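You operate a simulated robot arm through the tools that you are given. There is no shell and no other tool.

You run a simulated two-armed robot. Do the job below in one go: nothing can be reset, and whatever is moved stays where it is left.

TASK
Trip the flat strip's cut-out under load, unload it, reset and switch off.
Fine: one press of TEST; the load box must show 0 W; load box off, then its dial, before the one press of RESET.
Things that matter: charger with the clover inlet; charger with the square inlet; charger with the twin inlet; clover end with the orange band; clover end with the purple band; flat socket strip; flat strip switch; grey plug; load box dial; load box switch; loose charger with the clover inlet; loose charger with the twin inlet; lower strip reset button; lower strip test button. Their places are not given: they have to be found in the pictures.

It is judged by the outcome, as a careful person would: the job done as asked, and still so three seconds after it is handed in. It fails if anything else is knocked over, pushed out of place, dropped, spilled or broken.

THE ROBOT
Two 6-joint arms with two-finger parallel grippers on one trunk that stands fixed in place. Base frame: the origin is at the foot of the trunk, x ahead of it, y to its left, z up. Lengths are in m, angles in rad, forces in N, time in s.
The left shoulder is at [0.05, 0.17, 1.344], the right one opposite. Each reaches about 1.092 m from its shoulder. Payload 1.57 kg a hand.
The tool frame of a hand sits at the grasp point between the pads (the TCP): z along the fingers, y along the line on which they close. The tips reach 0.03 m beyond it. Largest opening 0.08 m; finger width 0.017, thickness 0.012; the body of the gripper, 0.04 by 0.082 m, starts 0.08 m behind the TCP.
Orientation is told as [roll, pitch, yaw] about the base's x, y, z axes, in that order, counted from this pose: with the fingers straight down and closing along the base's y, the tool's x points along the base's -x, its y along +y and its z along -z.

THE INTERFACE
- The arms move only by the tool arm_command. It takes "left_steps", "right_steps" or both (then of equal length, played together; a hand with none holds still); each is a list that holds one entry, the list of rows, each a list of 7 numbers: the shift along the base's x, y, z in units of 500 mm (1.0 is 500 mm), then the turn, a rotation vector about the base's x, y, z in units of 180 degrees (1.0 is 180 degrees), then the finger opening in m, from 0 to 0.08. In form: [[[tx, ty, tz, ax, ay, az, gripper], ...]]. A call has 1 to 20 rows; each row is the pose to reach, as a shift and turn from the pose commanded when the call began. A call with a number of a shift or a turn outside -1 to 1 is refused whole. A row lasts 0.2 s, in which the tool goes at most 0.05 m and 0.15 rad; a call with a longer step from one row to the next is refused whole, and so is a gripper value outside its range. Where a pose cannot be reached the arm comes as near as it can. A force on the tool above 90 N (or 10 N above the force at the start of the call, whichever is more), or a blocked arm, ends the call early, and 0.2 s more pass. The fingers move at their own pace (about 0.045 m/s each) and stop on an object; they squeeze with about 23 N. The grip force told is the motor's: it shows also when the fingers shut on nothing. Time passes only in rows, and 0.2 s behind the last, so rows that repeat a pose let the fingers close. It gives the time, the measured TCP pose, the force on the tool (base axes), the opening and the grip force at its end, in the units of the frame above (readings bear some noise), with the torque about the TCP (base axes, N m) and any sound that the robot's microphone picked up, and new pictures: "pictures" is both (left out), scene, wrist or none (wrist: the cameras of the hands that moved).
- Cameras (640 x 400 px; columns grow to the right, rows downward): "scene" is now at [0.0286, 0.0366, 1.91]; the picture's right is [0.46, -0.89, 0.00], its down [-0.68, -0.35, -0.64] and it looks along [0.57, 0.29, -0.77] (base axes); focal length 228 px, centre (320, 200). "left" rides on the left gripper at [0.072, 0.007, -0.122] in its tool frame; the picture's right is [-0.09, 1.00, 0.00], its down [-0.84, -0.08, -0.54] and it looks along [-0.54, -0.05, 0.84] (tool axes); focal length 238 px, centre (320, 200). "right" rides on the right gripper at [0.072, -0.007, -0.122] in its tool frame; the picture's right is [0.09, 1.00, 0.00], its down [-0.84, 0.08, -0.54] and it looks along [-0.54, 0.05, 0.84] (tool axes); focal length 238 px, centre (320, 200).
- slide_trunk(by): slides the trunk up (or, below 0, down) by that many m; the arms and the scene camera ride with it, the base frame stays. It gives what a move gives, with no picture.
- aim_head(pan, tilt): turns the head with the scene camera to pan (to the left, within 1.501 rad either way) and tilt (down, from -0.506 to 1.204), counted from straight ahead of the robot. It gives what a move gives, and a new picture of the scene camera.
- probe_pixels(camera, pixels): for up to 12 pixels [column, row] of the newest picture of that camera ("zoom" is the newest enlarged one), the place [x, y, z] in the base frame of the surface seen there, good to about 0.003 m. It takes no simulated time.
- zoom(camera, box): a new picture of the part [left, top, right, bottom] of that camera's present view, enlarged. It takes no simulated time.
- close_job(): hands the job in; it is judged then, once.

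Open the grippers and draw the arms clear of the work before you hand the job in, unless the task says otherwise.

The tools are called after "Emit:" by a JSON object that holds its "api" and its "payload". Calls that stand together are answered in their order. arm_command: Moves the arms, as the interface text tells. Its arguments: {"type":"object","properties":{"left_steps":{"type":"array"},"right_steps":{"type":"array"},"pictures":{"type":"string","enum":["both","scene","wrist","none"]}},"required":[]} The other tools are called the same way: slide_trunk (by) slides the trunk up or down; aim_head (pan, tilt) turns the head that bears the scene camera; probe_pixels (camera, pixels) gives the place of the surface under pixels of a picture; zoom (camera, box) takes an enlarged picture of a part of a camera's view; close_job () hands the job in.

At the start:

```text
t: 0.0
left_ee_pos: [0.6388, 0.1458, 1.2332]
left_tcp_rot: [0.001, 0.0, 0.0]
left_contact_force: [0.4, -0.2, 0.1]
left_ft_torque: [0.01, 0.02, 0.0]
left_grip_width: 0.08
left_finger_force: 0.1
right_ee_pos: [0.6453, -0.5029, 1.2344]
right_tcp_rot: [0.001, -0.001, 0.0]
right_contact_force: [-0.3, 0.4, 0.2]
right_ft_torque: [0.02, 0.0, 0.01]
right_grip_width: 0.0798
right_finger_force: 0.0
trunk travel left (down, up): [-0.959, 0.011]
head pan, tilt: [0.476, 0.873]
```

scene: 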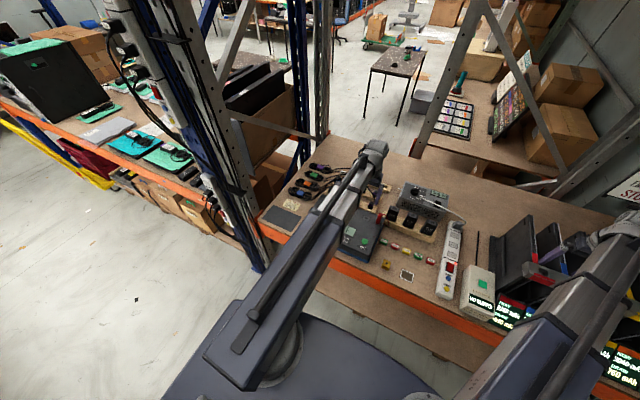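
right: 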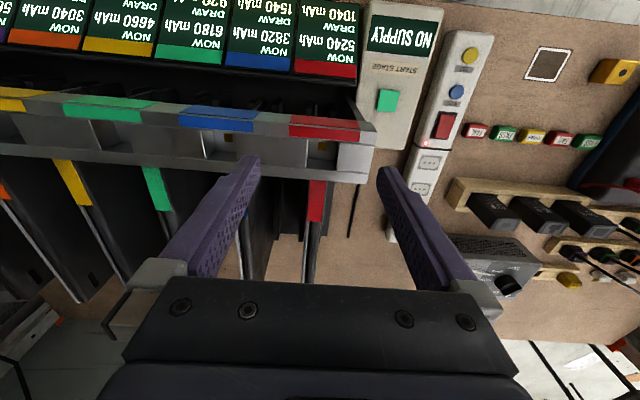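
left: 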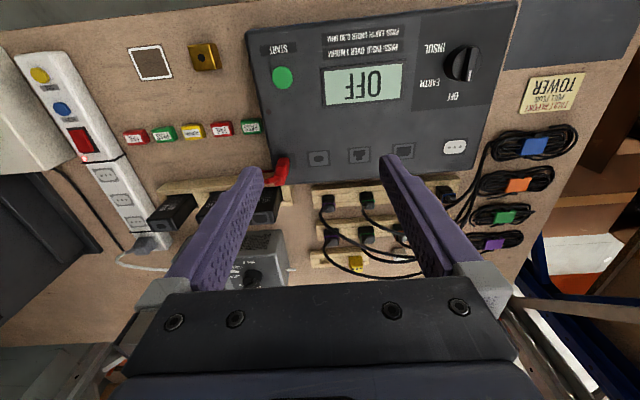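

The wrist views show a flat white strip with yellow and blue buttons and a red switch, and a grey load box with a dial. I zoom in to read the labels before moving.

Emit:
{"api": "zoom", "payload": {"camera": "left", "box": [0, 40, 320, 300]}}

Emit:
{"api": "zoom", "payload": {"camera": "right", "box": [350, 0, 640, 300]}}

Emit:
{"api": "zoom", "payload": {"camera": "scene", "box": [260, 140, 540, 320]}}

```text
1.54 times, centred on (160, 170) of left
```

zoom: 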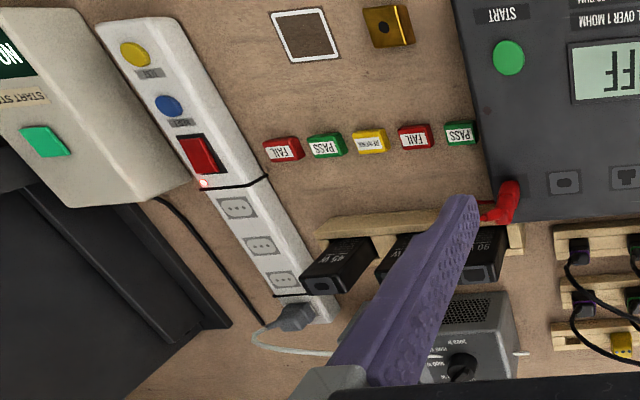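

```text
1.33 times, centred on (495, 150) of right
```

zoom: 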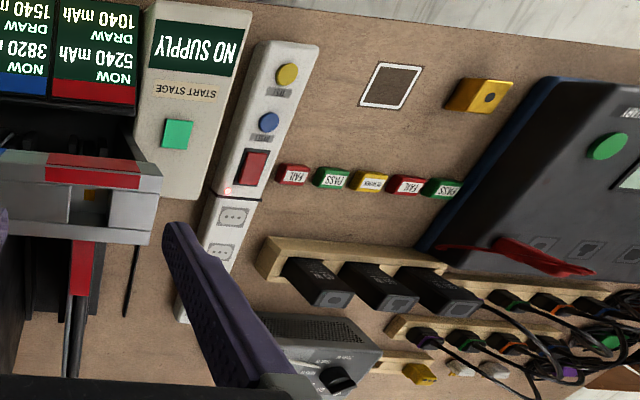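

```text
2.22 times, centred on (400, 230) of scene
```

zoom: 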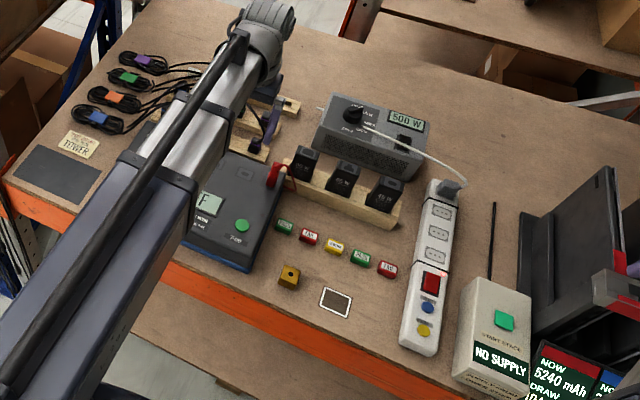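

The load box shows 500 W and the grey plug sits in the flat strip. I probe the key places: buttons, switch and load box parts in the left camera and scene views.

Emit:
{"api": "probe_pixels", "payload": {"camera": "scene", "pixels": [[451, 264], [446, 275], [444, 284], [453, 252], [453, 240], [455, 224], [415, 190], [441, 204], [437, 193], [401, 187], [420, 215], [386, 212]]}}

Emit:
{"api": "zoom", "payload": {"camera": "scene", "box": [380, 170, 480, 240]}}

Emit:
{"api": "zoom", "payload": {"camera": "scene", "box": [410, 230, 500, 310]}}

Emit:
{"api": "zoom", "payload": {"camera": "left", "box": [20, 50, 120, 170]}}

```text
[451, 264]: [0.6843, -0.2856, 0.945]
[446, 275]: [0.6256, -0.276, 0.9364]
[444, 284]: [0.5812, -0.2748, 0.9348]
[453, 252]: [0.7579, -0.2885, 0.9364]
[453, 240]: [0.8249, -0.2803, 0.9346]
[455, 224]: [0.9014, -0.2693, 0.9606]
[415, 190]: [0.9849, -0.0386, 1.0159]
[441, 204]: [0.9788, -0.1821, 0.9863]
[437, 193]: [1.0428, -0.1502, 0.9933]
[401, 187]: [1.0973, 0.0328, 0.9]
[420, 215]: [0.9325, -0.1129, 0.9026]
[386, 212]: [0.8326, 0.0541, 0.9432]
```

```text
5.71 times, centred on (430, 205) of scene
```

zoom: 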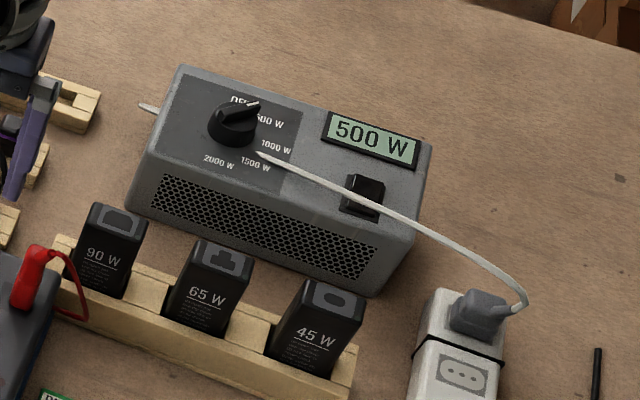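

```text
5.00 times, centred on (455, 270) of scene
```

zoom: 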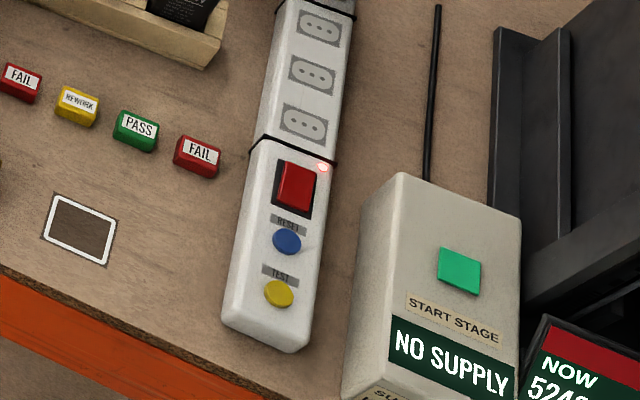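

```text
3.33 times, centred on (70, 110) of left
```

zoom: 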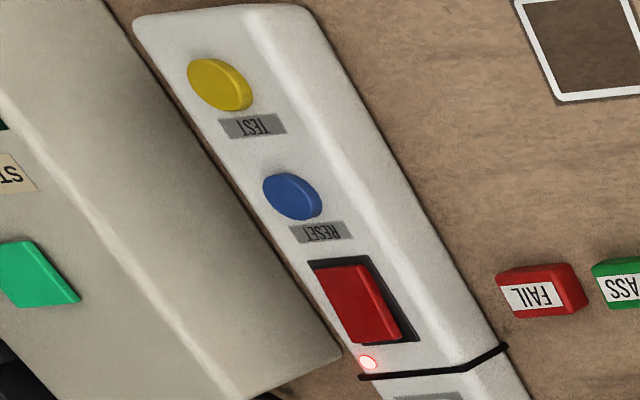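

TEST is the yellow button nearest the robot, RESET the blue one, and the red rocker lies beyond with a lit lamp. I probe finer with the zoomed picture positions mapped to the scene, and take a closer view of the neighbouring box.

Emit:
{"api": "zoom", "payload": {"camera": "scene", "box": [420, 240, 490, 300]}}

Emit:
{"api": "probe_pixels", "payload": {"camera": "left", "pixels": [[39, 75], [62, 109], [80, 142], [85, 158], [48, 88], [68, 120], [20, 60], [120, 157], [60, 60], [110, 175], [15, 120], [25, 100]]}}

```text
6.67 times, centred on (455, 270) of scene
```

zoom: 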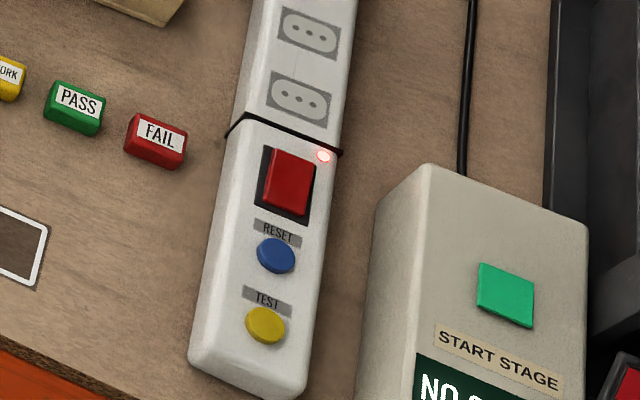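

```text
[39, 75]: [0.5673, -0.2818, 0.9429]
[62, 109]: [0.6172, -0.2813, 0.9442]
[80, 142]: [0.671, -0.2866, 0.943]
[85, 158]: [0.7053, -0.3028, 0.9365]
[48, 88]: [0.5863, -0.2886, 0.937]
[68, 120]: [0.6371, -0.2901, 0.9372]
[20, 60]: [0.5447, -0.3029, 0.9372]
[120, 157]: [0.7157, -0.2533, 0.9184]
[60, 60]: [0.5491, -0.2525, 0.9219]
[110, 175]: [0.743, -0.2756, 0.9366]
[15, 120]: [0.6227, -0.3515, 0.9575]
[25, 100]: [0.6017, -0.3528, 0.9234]
```

I probe the enlarged scene picture for button centres and edges, the rocker's two ends, and the supply box's top.

Emit:
{"api": "probe_pixels", "payload": {"camera": "zoom", "pixels": [[265, 322], [265, 308], [265, 338], [276, 254], [276, 240], [276, 268], [292, 160], [289, 182], [286, 205], [505, 295], [400, 230], [430, 180]]}}

```text
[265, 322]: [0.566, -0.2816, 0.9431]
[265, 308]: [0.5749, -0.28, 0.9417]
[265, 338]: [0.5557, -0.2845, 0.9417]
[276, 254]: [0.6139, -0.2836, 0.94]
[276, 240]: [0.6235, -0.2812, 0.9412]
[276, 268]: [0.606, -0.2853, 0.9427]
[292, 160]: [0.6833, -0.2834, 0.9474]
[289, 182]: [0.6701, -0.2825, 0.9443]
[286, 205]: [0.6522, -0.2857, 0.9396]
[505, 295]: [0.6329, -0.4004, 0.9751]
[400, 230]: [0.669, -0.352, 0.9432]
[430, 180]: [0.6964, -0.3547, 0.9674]
```

TEST sits at about (0.566, -0.282, 0.943), RESET at (0.615, -0.283), and the rocker spans x 0.652–0.684 with its far end raised. I bring the right hand over TEST at a safe height with fingers closed.

Emit:
{"api": "arm_command", "payload": {"right_steps": [[[-0.026, 0.074, 0, 0, 0, 0, 0.0], [-0.053, 0.147, 0, 0, 0, 0, 0.0], [-0.079, 0.221, 0, 0, 0, 0, 0.0], [-0.105, 0.295, 0, 0, 0, 0, 0.0], [-0.132, 0.368, 0, 0, 0, 0, 0.0], [-0.158, 0.442, 0, 0, 0, 0, 0.0], [-0.158, 0.442, -0.08, 0, 0, 0, 0.0], [-0.158, 0.442, -0.16, 0, 0, 0, 0.0], [-0.158, 0.442, -0.24, 0, 0, 0, 0.0], [-0.158, 0.442, -0.28, 0, 0, 0, 0.0], [-0.158, 0.442, -0.28, 0, 0, 0, 0.0]]], "pictures": "both"}}

```text
t: 2.4
left_ee_pos: [0.6389, 0.1443, 1.234]
left_tcp_rot: [0.0, 0.001, -0.001]
left_contact_force: [-0.1, -0.2, -0.3]
left_ft_torque: [-0.02, 0.02, 0.0]
left_grip_width: 0.0797
left_finger_force: 0.2
right_ee_pos: [0.566, -0.2824, 1.2332]
right_tcp_rot: [-0.001, 0.0, 0.0]
right_contact_force: [-0.2, 0.0, -1.0]
right_ft_torque: [0.0, 0.03, -0.01]
right_grip_width: 0.0003
right_finger_force: 20.8
right hand out of reach, approached as far as the arm can: row 7, 8, 9, 10, 11
trunk travel left (down, up): [-0.959, 0.011]
head pan, tilt: [0.476, 0.873]
```

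scene: 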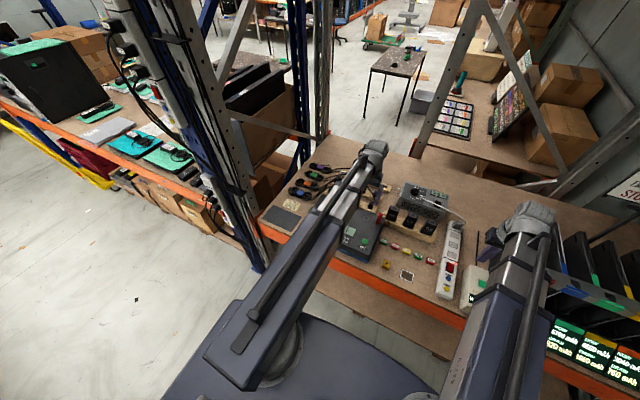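
right: 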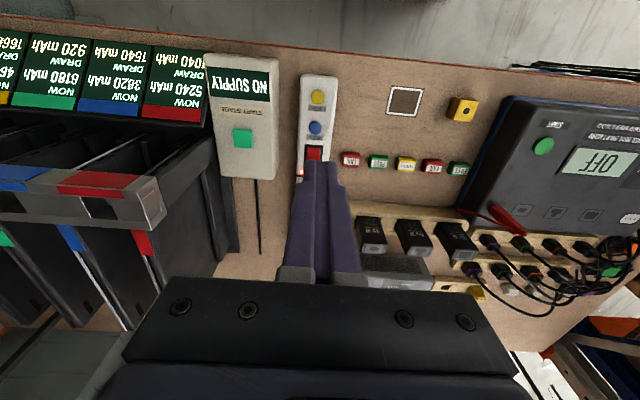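

The right hand reached (0.566, -0.282) but cannot go below z 1.233 at this trunk height, so the trunk has to come down. Before sliding I check what stands under the left hand.

Emit:
{"api": "probe_pixels", "payload": {"camera": "left", "pixels": [[320, 130], [275, 170], [460, 65], [330, 190], [365, 200], [440, 190], [210, 200], [250, 270], [355, 262], [285, 180], [270, 210], [490, 240]]}}

Emit:
{"api": "probe_pixels", "payload": {"camera": "right", "pixels": [[318, 97], [315, 128], [313, 153], [245, 90], [240, 137], [370, 230], [400, 270], [110, 185], [200, 160], [300, 178], [420, 232], [450, 230]]}}

```text
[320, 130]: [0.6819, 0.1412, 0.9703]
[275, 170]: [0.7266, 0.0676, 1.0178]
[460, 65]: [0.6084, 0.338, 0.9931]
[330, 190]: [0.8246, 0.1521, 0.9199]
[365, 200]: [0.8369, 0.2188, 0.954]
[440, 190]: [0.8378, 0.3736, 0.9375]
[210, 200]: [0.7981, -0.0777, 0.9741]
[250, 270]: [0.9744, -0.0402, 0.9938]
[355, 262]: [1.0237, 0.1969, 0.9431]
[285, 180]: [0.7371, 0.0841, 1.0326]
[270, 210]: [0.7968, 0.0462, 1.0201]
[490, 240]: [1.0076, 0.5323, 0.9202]
```

```text
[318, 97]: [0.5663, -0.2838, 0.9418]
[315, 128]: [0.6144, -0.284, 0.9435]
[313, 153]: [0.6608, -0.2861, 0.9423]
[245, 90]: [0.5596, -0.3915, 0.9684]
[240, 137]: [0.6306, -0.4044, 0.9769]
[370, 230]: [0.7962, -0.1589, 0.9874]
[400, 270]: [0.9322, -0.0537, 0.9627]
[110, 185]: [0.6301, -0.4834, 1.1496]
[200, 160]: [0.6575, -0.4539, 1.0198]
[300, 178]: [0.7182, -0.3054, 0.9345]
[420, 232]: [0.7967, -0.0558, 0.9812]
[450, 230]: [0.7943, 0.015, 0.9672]
```

Under the left hand things rise to about z 1.03 (the red probe), so I first raise the left hand and draw it back and out, keeping it clear when the trunk slides down.

Emit:
{"api": "arm_command", "payload": {"left_steps": [[[-0.04, 0.03, 0.06, 0, 0, 0, 0.08], [-0.08, 0.06, 0.12, 0, 0, 0, 0.08], [-0.12, 0.09, 0.18, 0, 0, 0, 0.08], [-0.16, 0.12, 0.24, 0, 0, 0, 0.08], [-0.2, 0.15, 0.3, 0, 0, 0, 0.08], [-0.24, 0.18, 0.36, 0, 0, 0, 0.08]]], "pictures": "scene"}}

```text
t: 3.8
left_ee_pos: [0.5189, 0.2329, 1.2347]
left_tcp_rot: [0.001, 0.0, 0.0]
left_contact_force: [-0.3, 0.8, 0.8]
left_ft_torque: [0.01, 0.02, 0.0]
left_grip_width: 0.0802
left_finger_force: 0.0
left hand out of reach, approached as far as the arm can: row 1, 2, 3, 4, 5, 6
right_ee_pos: [0.5674, -0.2809, 1.2337]
right_tcp_rot: [0.001, 0.0, 0.0]
right_contact_force: [0.5, -0.6, -0.9]
right_ft_torque: [-0.03, -0.02, 0.02]
right_grip_width: 0.0
right_finger_force: 21.6
trunk travel left (down, up): [-0.959, 0.011]
head pan, tilt: [0.476, 0.873]
```

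scene: 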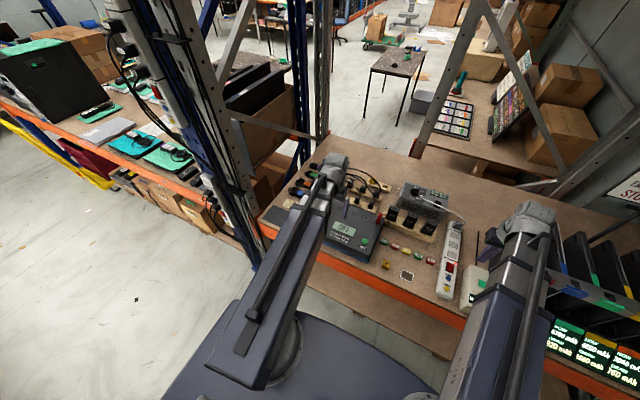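

The left hand moved in x and y but its height stayed at z 1.235, just as the right hand did, so height seems set by the trunk. I turn the head to see how the arm links lie before sliding.

Emit:
{"api": "aim_head", "payload": {"pan": -0.3, "tilt": 0.9}}

Emit:
{"api": "aim_head", "payload": {"pan": 0.6, "tilt": 1.2}}

```text
t: 4.9
left_ee_pos: [0.5198, 0.2322, 1.2327]
left_tcp_rot: [0.0, 0.0, 0.0]
left_contact_force: [0.2, 0.3, 0.1]
left_ft_torque: [0.01, 0.01, 0.0]
left_grip_width: 0.0798
left_finger_force: 0.0
right_ee_pos: [0.5669, -0.2818, 1.2349]
right_tcp_rot: [0.0, 0.001, 0.001]
right_contact_force: [-1.1, -0.2, 0.1]
right_ft_torque: [-0.01, -0.01, 0.0]
right_grip_width: 0.0
right_finger_force: 21.5
trunk travel left (down, up): [-0.959, 0.011]
head pan, tilt: [-0.3, 0.901]
```

scene: 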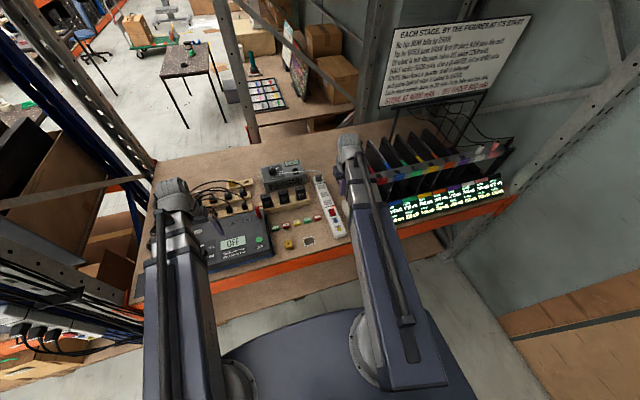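

```text
t: 6.1
left_ee_pos: [0.5211, 0.2311, 1.2344]
left_tcp_rot: [0.0, 0.0, 0.001]
left_contact_force: [0.0, 0.9, 0.4]
left_ft_torque: [0.01, 0.0, -0.02]
left_grip_width: 0.08
left_finger_force: 0.0
right_ee_pos: [0.5671, -0.2815, 1.2345]
right_tcp_rot: [-0.001, 0.0, 0.001]
right_contact_force: [-0.8, -0.2, 0.2]
right_ft_torque: [-0.04, -0.02, 0.01]
right_grip_width: 0.0
right_finger_force: 20.9
trunk travel left (down, up): [-0.959, 0.011]
head pan, tilt: [0.6, 1.201]
```

scene: 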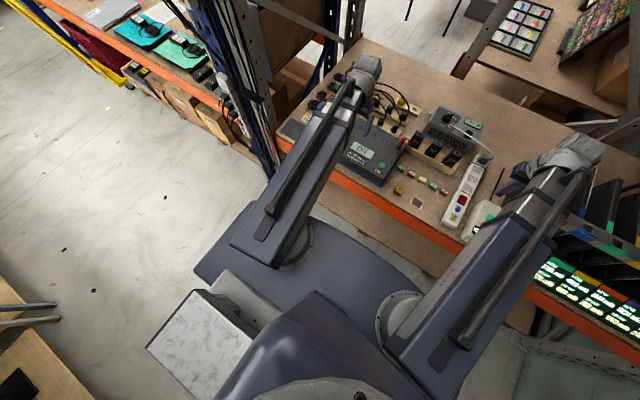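

The arms look like level links about 0.2 m above the hands. I test with the left hand whether a pure small z change is possible, and probe where the table's front edge is.

Emit:
{"api": "probe_pixels", "payload": {"camera": "scene", "pixels": [[365, 65], [330, 160], [300, 220], [290, 250], [400, 215], [380, 200], [350, 180], [555, 170], [460, 270], [400, 310], [240, 270], [330, 330]]}}

Emit:
{"api": "arm_command", "payload": {"left_steps": [[[0, 0, 0.04, 0, 0, 0, 0.04], [0, 0, 0.08, 0, 0, 0, 0.0]]], "pictures": "wrist"}}

```text
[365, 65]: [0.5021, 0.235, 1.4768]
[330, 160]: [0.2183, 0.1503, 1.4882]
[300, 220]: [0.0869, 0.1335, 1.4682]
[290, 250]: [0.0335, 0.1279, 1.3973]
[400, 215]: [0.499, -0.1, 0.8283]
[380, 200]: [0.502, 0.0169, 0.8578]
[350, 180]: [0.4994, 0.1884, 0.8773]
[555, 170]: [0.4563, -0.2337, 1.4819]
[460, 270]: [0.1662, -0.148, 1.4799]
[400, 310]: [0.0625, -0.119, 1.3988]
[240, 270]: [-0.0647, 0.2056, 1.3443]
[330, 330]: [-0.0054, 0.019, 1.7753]
```

```text
t: 6.7
left_ee_pos: [0.5202, 0.2324, 1.2334]
left_tcp_rot: [-0.001, -0.001, 0.001]
left_contact_force: [0.5, 0.4, 0.7]
left_ft_torque: [0.01, -0.01, 0.02]
left_grip_width: 0.0298
left_finger_force: 0.1
left hand out of reach, approached as far as the arm can: row 1, 2
right_ee_pos: [0.5668, -0.2818, 1.2326]
right_tcp_rot: [0.0, 0.0, -0.001]
right_contact_force: [-0.2, -0.4, -0.9]
right_ft_torque: [-0.01, 0.01, 0.01]
right_grip_width: 0.0002
right_finger_force: 21.3
trunk travel left (down, up): [-0.959, 0.011]
head pan, tilt: [0.6, 1.201]
```

left: 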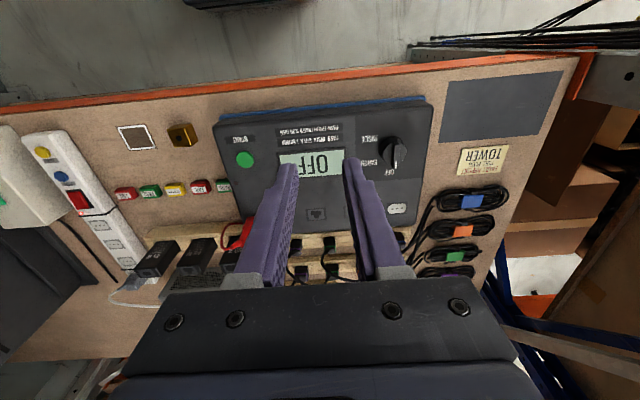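

Height is indeed fixed by the trunk; the arm links sit at about z 1.40–1.48 and the table edge is at x 0.50. I want the left hand parked in front of the table edge, so I probe the rack uprights beside the left arm first.

Emit:
{"api": "probe_pixels", "payload": {"camera": "scene", "pixels": [[255, 120], [235, 90], [270, 160], [230, 130], [200, 110], [275, 90], [325, 80], [350, 30], [180, 80], [310, 90], [285, 140], [215, 30]]}}

```text
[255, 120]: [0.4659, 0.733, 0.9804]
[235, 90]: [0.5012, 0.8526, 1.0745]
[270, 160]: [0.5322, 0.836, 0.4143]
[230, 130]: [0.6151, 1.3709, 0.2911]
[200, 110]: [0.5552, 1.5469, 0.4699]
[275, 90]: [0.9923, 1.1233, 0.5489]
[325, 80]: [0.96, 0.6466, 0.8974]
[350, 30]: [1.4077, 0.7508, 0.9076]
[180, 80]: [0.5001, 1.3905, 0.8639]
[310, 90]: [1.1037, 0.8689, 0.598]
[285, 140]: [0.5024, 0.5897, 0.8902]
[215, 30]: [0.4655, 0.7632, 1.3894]
```

The uprights stand near (0.47, 0.73+), well clear. The arms look telescoping and straight, so I draw the left hand straight back in front of the table edge.

Emit:
{"api": "arm_command", "payload": {"left_steps": [[[-0.06, 0.01, 0, 0, 0, 0, 0.0], [-0.12, 0.02, 0, 0, 0, 0, 0.0], [-0.18, 0.03, 0, 0, 0, 0, 0.0], [-0.24, 0.04, 0, 0, 0, 0, 0.0], [-0.24, 0.04, 0, 0, 0, 0, 0.0]]], "pictures": "both"}}

```text
t: 7.9
left_ee_pos: [0.4487, 0.2564, 1.234]
left_tcp_rot: [-0.001, 0.002, 0.0]
left_contact_force: [0.1, -0.7, -0.1]
left_ft_torque: [-0.02, 0.0, 0.03]
left_grip_width: 0.0
left_finger_force: 21.4
left hand out of reach, approached as far as the arm can: row 3, 4, 5
right_ee_pos: [0.5664, -0.2819, 1.2341]
right_tcp_rot: [0.0, 0.0, 0.001]
right_contact_force: [0.0, -0.4, 0.2]
right_ft_torque: [0.03, 0.02, 0.02]
right_grip_width: 0.0
right_finger_force: 21.5
trunk travel left (down, up): [-0.959, 0.011]
head pan, tilt: [0.6, 1.201]
```

scene: 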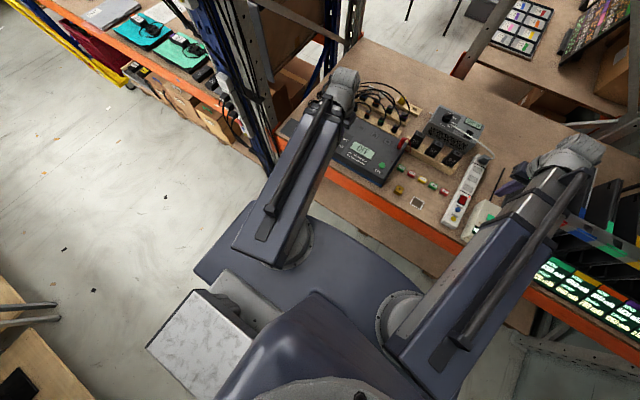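
left: 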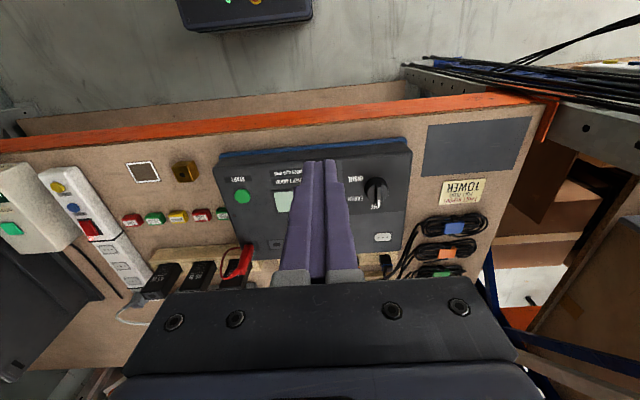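

The arm's shortest reach is about 0.41 m, leaving the left hand at x 0.449, a bit near the table edge at 0.50. I swing it outward to the left so that it ends near (0.40, 0.40).

Emit:
{"api": "arm_command", "payload": {"left_steps": [[[0, 0.07, 0, 0, 0, 0, 0.0], [0, 0.14, 0, 0, 0, 0, 0.0], [-0.02, 0.21, 0, 0, 0, 0, 0.0], [-0.05, 0.28, 0, 0, 0, 0, 0.0], [-0.08, 0.3, 0, 0, 0, 0, 0.0]]], "pictures": "none"}}

```text
t: 9.1
left_ee_pos: [0.4079, 0.4069, 1.2335]
left_tcp_rot: [0.001, 0.0, 0.0]
left_contact_force: [-0.1, 0.5, 0.0]
left_ft_torque: [0.0, 0.04, -0.01]
left_grip_width: 0.0
left_finger_force: 21.4
right_ee_pos: [0.5667, -0.2824, 1.2337]
right_tcp_rot: [0.001, 0.0, 0.0]
right_contact_force: [-1.2, 0.2, 1.3]
right_ft_torque: [0.01, 0.01, 0.01]
right_grip_width: 0.0
right_finger_force: 21.5
trunk travel left (down, up): [-0.959, 0.011]
head pan, tilt: [0.6, 1.201]
```

The left hand is now at (0.408, 0.407), clear of the table. I check the front edge of the blue shoulder plate before lowering the trunk.

Emit:
{"api": "aim_head", "payload": {"pan": 0.0, "tilt": 1.1}}

```text
t: 10.1
left_ee_pos: [0.4087, 0.4071, 1.234]
left_tcp_rot: [0.0, -0.001, 0.0]
left_contact_force: [0.5, 0.0, 0.2]
left_ft_torque: [0.02, 0.0, 0.02]
left_grip_width: 0.0
left_finger_force: 21.0
right_ee_pos: [0.5669, -0.2815, 1.2336]
right_tcp_rot: [-0.002, 0.001, 0.002]
right_contact_force: [-0.4, -0.8, 0.0]
right_ft_torque: [0.03, -0.01, 0.02]
right_grip_width: 0.0002
right_finger_force: 21.1
trunk travel left (down, up): [-0.959, 0.011]
head pan, tilt: [0.0, 1.1]
```

scene: 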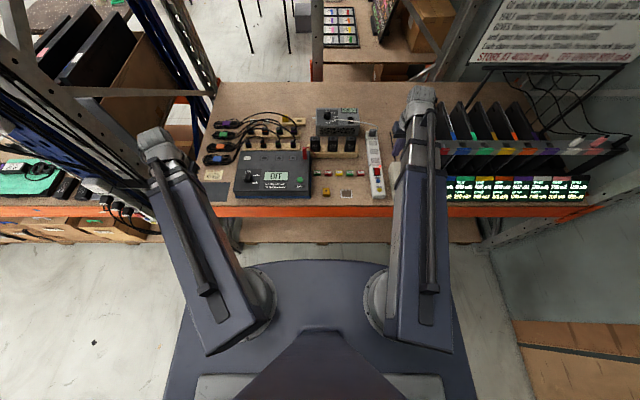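

The arms are clear of the uprights. I probe the blue plate edge and the closest items beside the left hand.

Emit:
{"api": "probe_pixels", "payload": {"camera": "scene", "pixels": [[320, 265], [260, 280], [380, 270], [440, 300], [150, 200], [130, 215], [105, 200], [160, 160], [430, 110], [460, 290], [310, 235], [80, 160]]}}

```text
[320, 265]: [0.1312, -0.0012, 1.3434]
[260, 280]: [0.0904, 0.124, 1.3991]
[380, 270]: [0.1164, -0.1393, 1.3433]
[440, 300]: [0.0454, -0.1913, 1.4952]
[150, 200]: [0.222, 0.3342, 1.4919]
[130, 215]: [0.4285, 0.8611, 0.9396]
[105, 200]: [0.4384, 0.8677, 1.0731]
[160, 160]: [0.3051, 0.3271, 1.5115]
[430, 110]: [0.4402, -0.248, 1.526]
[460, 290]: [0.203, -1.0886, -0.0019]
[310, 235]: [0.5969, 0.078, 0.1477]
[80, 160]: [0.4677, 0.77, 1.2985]
```

All is clear: the plate ends at x 0.13 and the tower is beyond y 0.73. I lower the trunk by 0.2, bringing the right fingertips to about z 1.00, still 6 cm over TEST.

Emit:
{"api": "slide_trunk", "payload": {"by": -0.2}}

Emit:
{"api": "zoom", "payload": {"camera": "right", "box": [200, 40, 460, 300]}}

```text
t: 12.3
left_ee_pos: [0.4084, 0.4071, 1.0344]
left_tcp_rot: [0.001, 0.001, 0.001]
left_contact_force: [0.5, 0.7, 0.2]
left_ft_torque: [0.0, 0.02, -0.03]
left_grip_width: 0.0
left_finger_force: 21.2
right_ee_pos: [0.5664, -0.2809, 1.0346]
right_tcp_rot: [-0.001, -0.001, -0.001]
right_contact_force: [-0.4, 0.6, -0.8]
right_ft_torque: [0.02, 0.02, -0.03]
right_grip_width: 0.0
right_finger_force: 21.1
trunk travel left (down, up): [-0.759, 0.211]
head pan, tilt: [0.0, 1.1]
```

```text
1.54 times, centred on (330, 170) of right
```

zoom: 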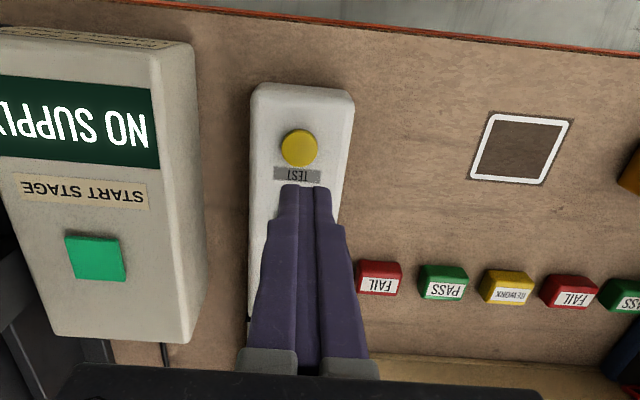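

The fingertips are over TEST. I probe the button's outline in this close view to centre the press.

Emit:
{"api": "probe_pixels", "payload": {"camera": "zoom", "pixels": [[299, 147], [282, 147], [316, 147], [299, 132], [299, 163], [270, 147], [299, 115], [340, 147], [300, 188], [312, 190]]}}

```text
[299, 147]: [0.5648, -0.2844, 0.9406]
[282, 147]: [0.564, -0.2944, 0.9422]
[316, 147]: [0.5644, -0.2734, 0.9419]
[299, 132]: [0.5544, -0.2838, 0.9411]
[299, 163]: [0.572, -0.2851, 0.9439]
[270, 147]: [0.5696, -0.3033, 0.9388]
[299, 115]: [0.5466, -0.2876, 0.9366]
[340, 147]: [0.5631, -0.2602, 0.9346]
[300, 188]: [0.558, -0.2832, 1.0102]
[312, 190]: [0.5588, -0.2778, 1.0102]
```

The button is centred at (0.564, -0.284), 22 mm wide, top at z 0.942. I nudge the hand onto its centre, then lower to about 6 mm above it.

Emit:
{"api": "arm_command", "payload": {"right_steps": [[[-0.004, -0.005, 0, 0, 0, 0, 0.0], [-0.004, -0.005, 0, 0, 0, 0, 0.0]]], "pictures": "none"}}

Emit:
{"api": "slide_trunk", "payload": {"by": -0.055}}

Emit:
{"api": "zoom", "payload": {"camera": "right", "box": [200, 40, 460, 300]}}

Emit:
{"api": "zoom", "payload": {"camera": "scene", "box": [300, 90, 400, 200]}}

```text
t: 12.9
left_ee_pos: [0.4093, 0.406, 1.0338]
left_tcp_rot: [-0.001, 0.001, 0.001]
left_contact_force: [-0.5, 0.8, -0.4]
left_ft_torque: [-0.01, -0.01, 0.03]
left_grip_width: 0.0
left_finger_force: 21.2
right_ee_pos: [0.5655, -0.2848, 1.0333]
right_tcp_rot: [0.0, 0.0, -0.001]
right_contact_force: [0.7, 0.3, 0.4]
right_ft_torque: [-0.02, 0.01, 0.01]
right_grip_width: 0.0001
right_finger_force: 21.4
trunk travel left (down, up): [-0.759, 0.211]
head pan, tilt: [0.0, 1.1]
```

```text
t: 13.8
left_ee_pos: [0.4084, 0.4073, 0.9786]
left_tcp_rot: [0.001, -0.001, 0.001]
left_contact_force: [-0.8, -0.7, 0.2]
left_ft_torque: [0.04, -0.02, -0.02]
left_grip_width: 0.0
left_finger_force: 21.3
right_ee_pos: [0.5656, -0.2847, 0.9792]
right_tcp_rot: [-0.001, 0.0, 0.0]
right_contact_force: [0.1, 1.1, 0.2]
right_ft_torque: [0.0, 0.0, 0.01]
right_grip_width: 0.0002
right_finger_force: 21.2
trunk travel left (down, up): [-0.704, 0.266]
head pan, tilt: [0.0, 1.1]
```

```text
1.54 times, centred on (330, 170) of right
```

zoom: 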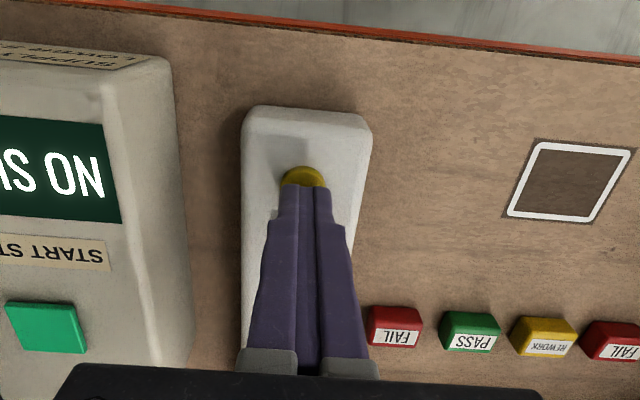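

```text
3.64 times, centred on (350, 145) of scene
```

zoom: 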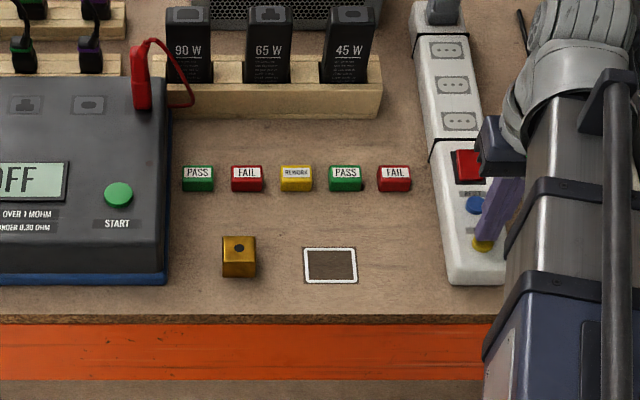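

The fingertips cover the yellow TEST cap, a few millimetres above it. I lower in small slides, watching force and sound.

Emit:
{"api": "slide_trunk", "payload": {"by": -0.005}}

Emit:
{"api": "slide_trunk", "payload": {"by": -0.002}}

```text
t: 14.4
left_ee_pos: [0.4085, 0.4077, 0.9738]
left_tcp_rot: [0.0, 0.0, 0.001]
left_contact_force: [0.7, 0.3, 0.0]
left_ft_torque: [-0.03, 0.0, 0.04]
left_grip_width: 0.0002
left_finger_force: 21.9
right_ee_pos: [0.5648, -0.2848, 0.9739]
right_tcp_rot: [0.001, 0.001, -0.001]
right_contact_force: [0.2, 0.8, 0.3]
right_ft_torque: [0.01, -0.02, 0.02]
right_grip_width: 0.0
right_finger_force: 21.1
trunk travel left (down, up): [-0.699, 0.271]
head pan, tilt: [0.0, 1.1]
```

```text
t: 14.9
left_ee_pos: [0.4087, 0.4072, 0.9721]
left_tcp_rot: [-0.001, 0.001, -0.001]
left_contact_force: [0.2, 0.1, 0.8]
left_ft_torque: [0.03, -0.01, 0.02]
left_grip_width: 0.0
left_finger_force: 21.6
right_ee_pos: [0.5647, -0.2842, 0.9718]
right_tcp_rot: [-0.001, -0.001, 0.001]
right_contact_force: [0.2, -0.2, 1.2]
right_ft_torque: [-0.04, -0.01, 0.01]
right_grip_width: 0.0001
right_finger_force: 21.1
trunk travel left (down, up): [-0.697, 0.273]
head pan, tilt: [0.0, 1.1]
```

No clear contact yet at tip z about 0.942. I go on down in 1.5 mm steps.

Emit:
{"api": "slide_trunk", "payload": {"by": -0.0015}}

```text
t: 15.4
left_ee_pos: [0.4076, 0.4073, 0.97]
left_tcp_rot: [0.001, 0.0, -0.001]
left_contact_force: [0.6, 0.8, 0.0]
left_ft_torque: [0.02, -0.01, -0.03]
left_grip_width: 0.0001
left_finger_force: 21.2
right_ee_pos: [0.5641, -0.2841, 0.9708]
right_tcp_rot: [-0.001, 0.0, -0.001]
right_contact_force: [0.7, 0.5, 1.7]
right_ft_torque: [0.01, 0.01, -0.01]
right_grip_width: 0.0001
right_finger_force: 21.4
trunk travel left (down, up): [-0.695, 0.275]
head pan, tilt: [0.0, 1.1]
heard: click
```

A click was heard with 1.7 N on the tool. I look at the load box display and the strip lamp before releasing.

Emit:
{"api": "zoom", "payload": {"camera": "scene", "box": [300, 90, 400, 150]}}

Emit:
{"api": "zoom", "payload": {"camera": "right", "box": [200, 40, 460, 300]}}

```text
6.40 times, centred on (350, 120) of scene
```

zoom: 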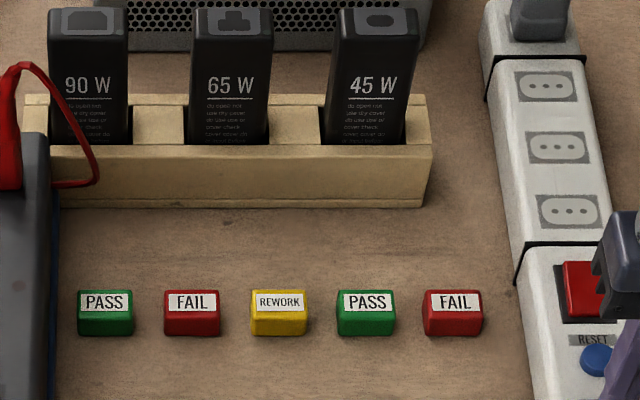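

```text
1.54 times, centred on (330, 170) of right
```

zoom: 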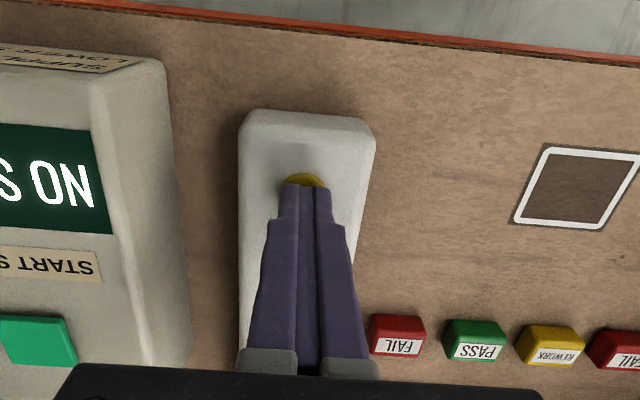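

The load box display is higher in the lowered scene view, so I zoom there.

Emit:
{"api": "zoom", "payload": {"camera": "scene", "box": [290, 40, 410, 120]}}

```text
5.00 times, centred on (350, 80) of scene
```

zoom: 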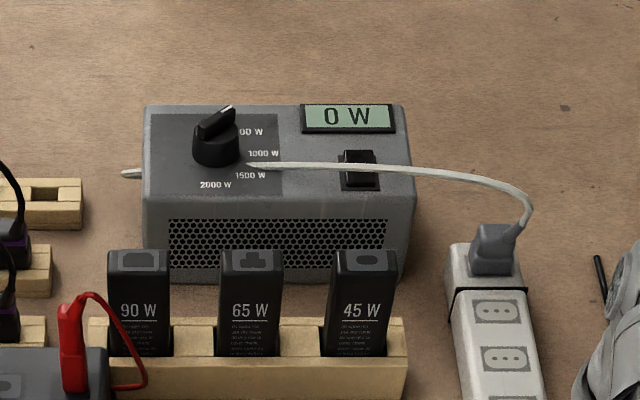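

The load box now shows 0 W, so the cut-out has tripped. I lift straight off the button, 0.15 m up.

Emit:
{"api": "slide_trunk", "payload": {"by": 0.15}}

Emit:
{"api": "zoom", "payload": {"camera": "right", "box": [200, 40, 520, 300]}}

Emit:
{"api": "zoom", "payload": {"camera": "scene", "box": [290, 60, 410, 140]}}

```text
t: 17.2
left_ee_pos: [0.4091, 0.4071, 1.1207]
left_tcp_rot: [0.0, -0.001, -0.001]
left_contact_force: [-0.1, 0.7, -0.3]
left_ft_torque: [0.04, 0.0, -0.01]
left_grip_width: 0.0
left_finger_force: 21.1
right_ee_pos: [0.5655, -0.2841, 1.1205]
right_tcp_rot: [-0.002, 0.0, 0.001]
right_contact_force: [0.5, -0.5, -0.4]
right_ft_torque: [-0.02, 0.02, -0.03]
right_grip_width: 0.0001
right_finger_force: 21.6
trunk travel left (down, up): [-0.845, 0.125]
head pan, tilt: [0.0, 1.1]
```

```text
1.54 times, centred on (360, 170) of right
```

zoom: 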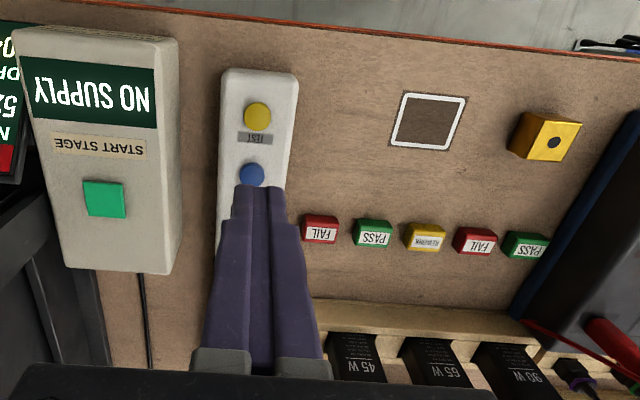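

```text
5.00 times, centred on (350, 100) of scene
```

zoom: 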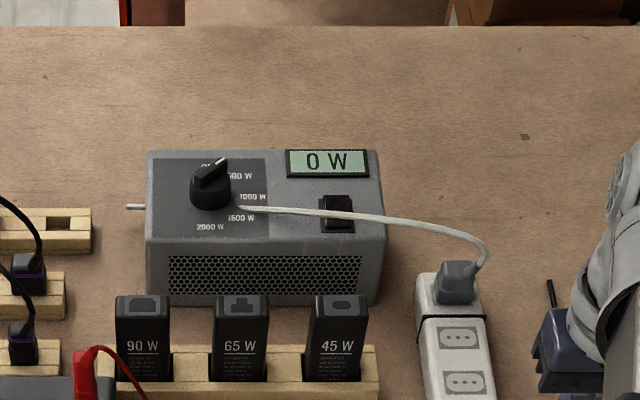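

The rocker of the load box is at (338, 212) in the zoom and the white cable crosses in front of its near end; I probe these places and the dial.

Emit:
{"api": "probe_pixels", "payload": {"camera": "zoom", "pixels": [[335, 200], [337, 207], [336, 221], [335, 230], [338, 214], [290, 210], [240, 208], [400, 222], [210, 180], [222, 162], [200, 178], [210, 200]]}}

Emit:
{"api": "probe_pixels", "payload": {"camera": "zoom", "pixels": [[160, 160], [370, 180], [160, 235], [375, 230], [440, 228], [480, 245], [460, 280], [133, 207], [340, 185], [270, 160], [200, 198], [228, 200]]}}

```text
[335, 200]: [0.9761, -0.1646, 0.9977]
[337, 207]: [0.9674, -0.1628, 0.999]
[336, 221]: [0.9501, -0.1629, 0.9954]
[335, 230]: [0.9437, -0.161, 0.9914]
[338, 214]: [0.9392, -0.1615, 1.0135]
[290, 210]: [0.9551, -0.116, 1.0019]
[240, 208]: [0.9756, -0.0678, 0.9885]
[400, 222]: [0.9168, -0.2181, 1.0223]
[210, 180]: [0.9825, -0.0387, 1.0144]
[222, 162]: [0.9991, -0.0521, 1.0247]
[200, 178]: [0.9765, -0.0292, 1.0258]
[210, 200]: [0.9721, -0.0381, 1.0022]
```

```text
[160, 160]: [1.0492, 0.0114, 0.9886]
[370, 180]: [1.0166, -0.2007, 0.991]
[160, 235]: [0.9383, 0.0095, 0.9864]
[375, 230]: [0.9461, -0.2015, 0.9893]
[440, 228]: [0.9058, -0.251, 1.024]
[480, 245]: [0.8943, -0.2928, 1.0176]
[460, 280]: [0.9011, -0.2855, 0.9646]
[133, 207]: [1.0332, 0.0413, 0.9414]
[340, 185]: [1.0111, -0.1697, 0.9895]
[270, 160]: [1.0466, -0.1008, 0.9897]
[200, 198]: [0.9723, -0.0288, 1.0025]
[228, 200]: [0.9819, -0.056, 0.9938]
```

The cable slants from the box top at (0.976, -0.068, 0.989) past (0.939, -0.16, 1.014) to the plug, just on the near side of the rocker (x 0.944–0.983, y -0.163). I move the right hand forward at tip height 1.09 to look at the rocker closely.

Emit:
{"api": "arm_command", "payload": {"right_steps": [[[0.08, 0.027, 0, 0, 0, 0, 0.0], [0.16, 0.054, 0, 0, 0, 0, 0.0], [0.24, 0.081, 0, 0, 0, 0, 0.0], [0.32, 0.108, 0, 0, 0, 0, 0.0], [0.4, 0.135, 0, 0, 0, 0, 0.0], [0.48, 0.162, 0, 0, 0, 0, 0.0], [0.56, 0.2, 0, 0, 0, 0, 0.0], [0.63, 0.242, 0, 0, 0, 0, 0.0], [0.63, 0.242, 0, 0, 0, 0, 0.0]]], "pictures": "both"}}

Emit:
{"api": "zoom", "payload": {"camera": "right", "box": [200, 0, 520, 200]}}

```text
t: 19.2
left_ee_pos: [0.4087, 0.4063, 1.1205]
left_tcp_rot: [0.0, 0.001, 0.001]
left_contact_force: [-0.2, -0.1, -0.2]
left_ft_torque: [0.01, -0.04, 0.01]
left_grip_width: 0.0003
left_finger_force: 21.2
right_ee_pos: [0.8797, -0.1619, 1.1206]
right_tcp_rot: [0.001, 0.001, 0.0]
right_contact_force: [-0.3, 0.9, 1.1]
right_ft_torque: [0.01, 0.03, 0.01]
right_grip_width: 0.0
right_finger_force: 21.2
trunk travel left (down, up): [-0.845, 0.125]
head pan, tilt: [0.0, 1.1]
```

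scene: 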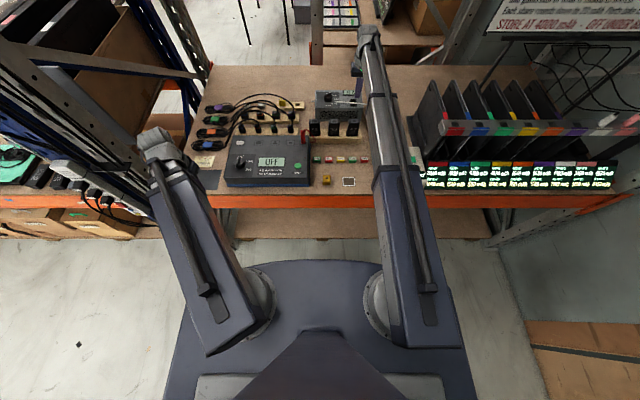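
right: 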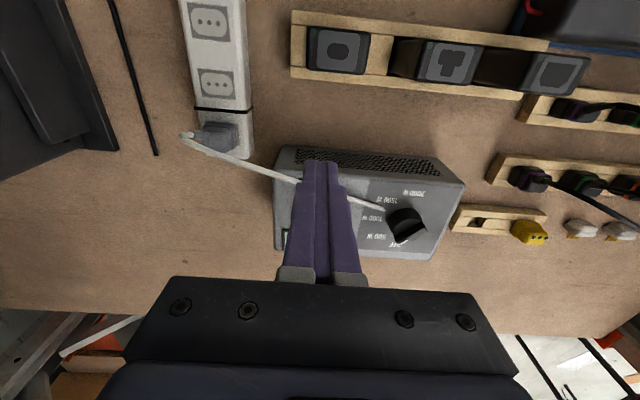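

```text
2.00 times, centred on (360, 100) of right
```

zoom: 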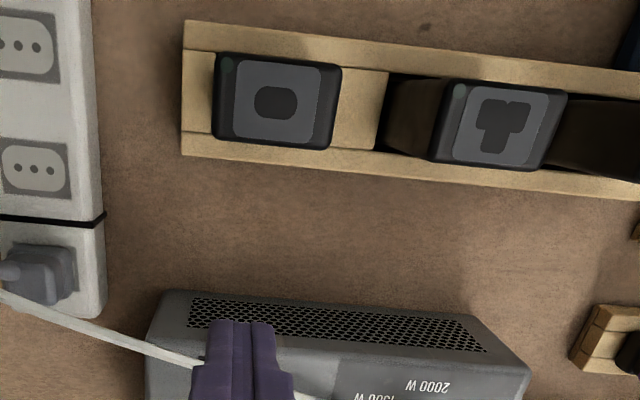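

The closed fingers hide the rocker. I open them and move forward so the camera looks between them at the rocker.

Emit:
{"api": "arm_command", "payload": {"right_steps": [[[0.05, 0.0, 0, 0, 0, 0, 0.04], [0.1, 0.0, 0, 0, 0, 0, 0.08], [0.1, 0.0, 0, 0, 0, 0, 0.08], [0.1, 0.0, 0, 0, 0, 0, 0.08], [0.1, 0.0, 0, 0, 0, 0, 0.08]]], "pictures": "wrist"}}

Emit:
{"api": "zoom", "payload": {"camera": "right", "box": [220, 80, 460, 230]}}

```text
t: 20.4
left_ee_pos: [0.4103, 0.4066, 1.1206]
left_tcp_rot: [-0.001, -0.001, -0.001]
left_contact_force: [0.9, 0.3, 0.6]
left_ft_torque: [0.0, -0.01, -0.01]
left_grip_width: 0.0
left_finger_force: 21.6
right_ee_pos: [0.9216, -0.1635, 1.1209]
right_tcp_rot: [-0.001, 0.001, 0.001]
right_contact_force: [0.7, 0.5, 0.2]
right_ft_torque: [0.02, 0.0, 0.03]
right_grip_width: 0.08
right_finger_force: 0.1
right hand out of reach, approached as far as the arm can: row 2, 3, 4, 5
trunk travel left (down, up): [-0.845, 0.125]
head pan, tilt: [0.0, 1.1]
```

right: 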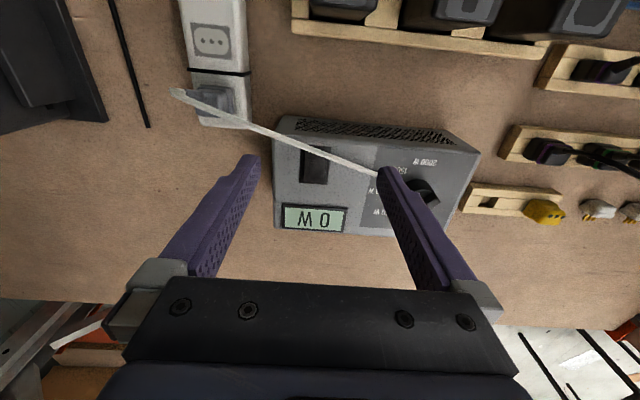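

```text
2.67 times, centred on (340, 155) of right
```

zoom: 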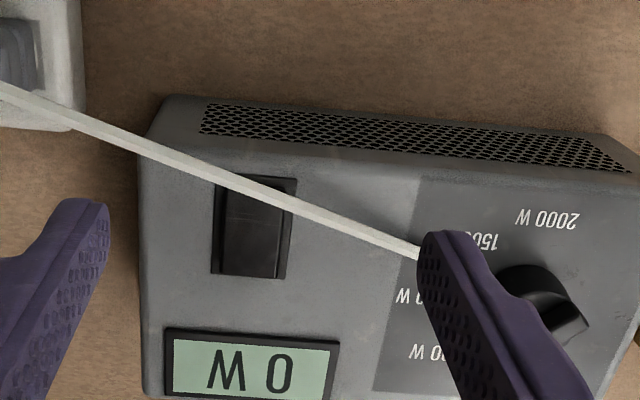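

At this height the upright hand reaches only x 0.92, so a forward tilt will be needed. I zoom tightly on the rocker to see which end stands up.

Emit:
{"api": "zoom", "payload": {"camera": "right", "box": [285, 135, 345, 195]}}

Emit:
{"api": "zoom", "payload": {"camera": "scene", "box": [330, 80, 380, 120]}}

```text
6.67 times, centred on (315, 165) of right
```

zoom: 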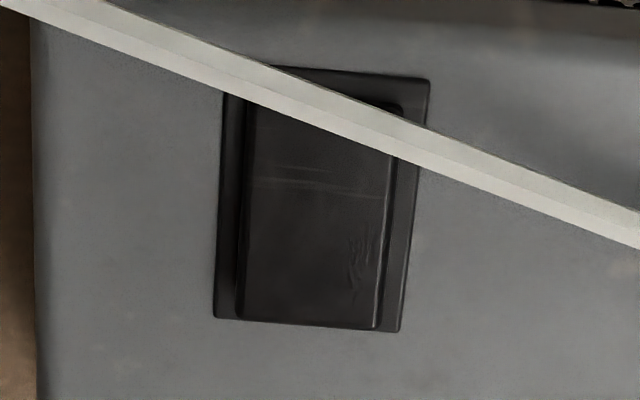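

```text
10.00 times, centred on (355, 100) of scene
```

zoom: 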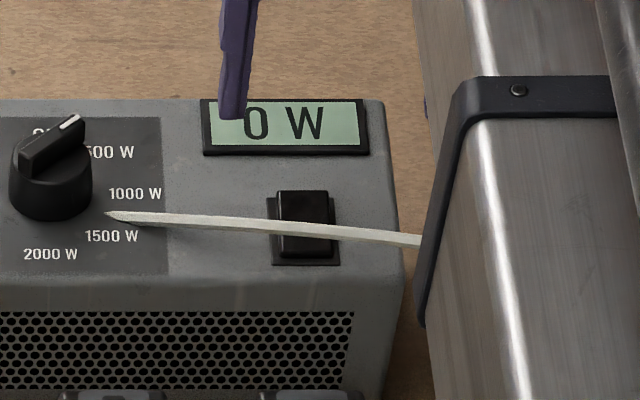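

The far end of the rocker stands above its frame in the scene view. I probe cap heights at several x to confirm.

Emit:
{"api": "zoom", "payload": {"camera": "right", "box": [285, 135, 345, 195]}}

Emit:
{"api": "probe_pixels", "payload": {"camera": "zoom", "pixels": [[310, 310], [310, 290], [310, 260], [310, 230], [320, 200], [330, 175], [330, 160], [228, 300], [390, 310], [340, 86], [330, 120], [150, 250]]}}

Emit:
{"api": "probe_pixels", "payload": {"camera": "zoom", "pixels": [[250, 318], [370, 318], [310, 322], [310, 327], [310, 340], [245, 200], [385, 200], [600, 220], [30, 20], [270, 310], [350, 310], [310, 300]]}}

```text
6.67 times, centred on (315, 165) of right
```

zoom: 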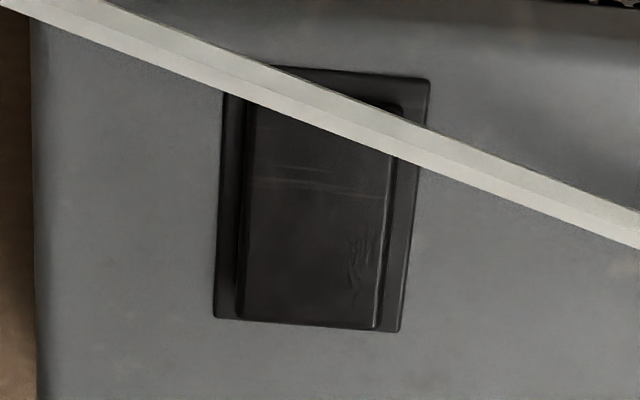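

```text
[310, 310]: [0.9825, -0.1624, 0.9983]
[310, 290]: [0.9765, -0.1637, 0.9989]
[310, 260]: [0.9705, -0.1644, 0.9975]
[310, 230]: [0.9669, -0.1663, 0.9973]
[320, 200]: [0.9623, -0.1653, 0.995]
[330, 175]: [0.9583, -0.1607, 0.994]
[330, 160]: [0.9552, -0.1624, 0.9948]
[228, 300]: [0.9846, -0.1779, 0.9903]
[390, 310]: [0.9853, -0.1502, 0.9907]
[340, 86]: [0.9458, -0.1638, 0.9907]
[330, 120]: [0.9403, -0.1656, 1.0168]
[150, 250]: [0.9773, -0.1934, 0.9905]
```

```text
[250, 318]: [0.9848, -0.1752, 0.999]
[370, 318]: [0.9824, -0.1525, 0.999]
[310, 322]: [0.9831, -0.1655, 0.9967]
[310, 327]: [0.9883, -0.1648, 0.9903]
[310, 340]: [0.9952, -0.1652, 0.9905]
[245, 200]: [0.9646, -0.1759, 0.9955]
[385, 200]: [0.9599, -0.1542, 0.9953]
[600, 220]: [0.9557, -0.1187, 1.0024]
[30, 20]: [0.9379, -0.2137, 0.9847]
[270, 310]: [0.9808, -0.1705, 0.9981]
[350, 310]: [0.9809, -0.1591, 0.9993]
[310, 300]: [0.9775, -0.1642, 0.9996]
```

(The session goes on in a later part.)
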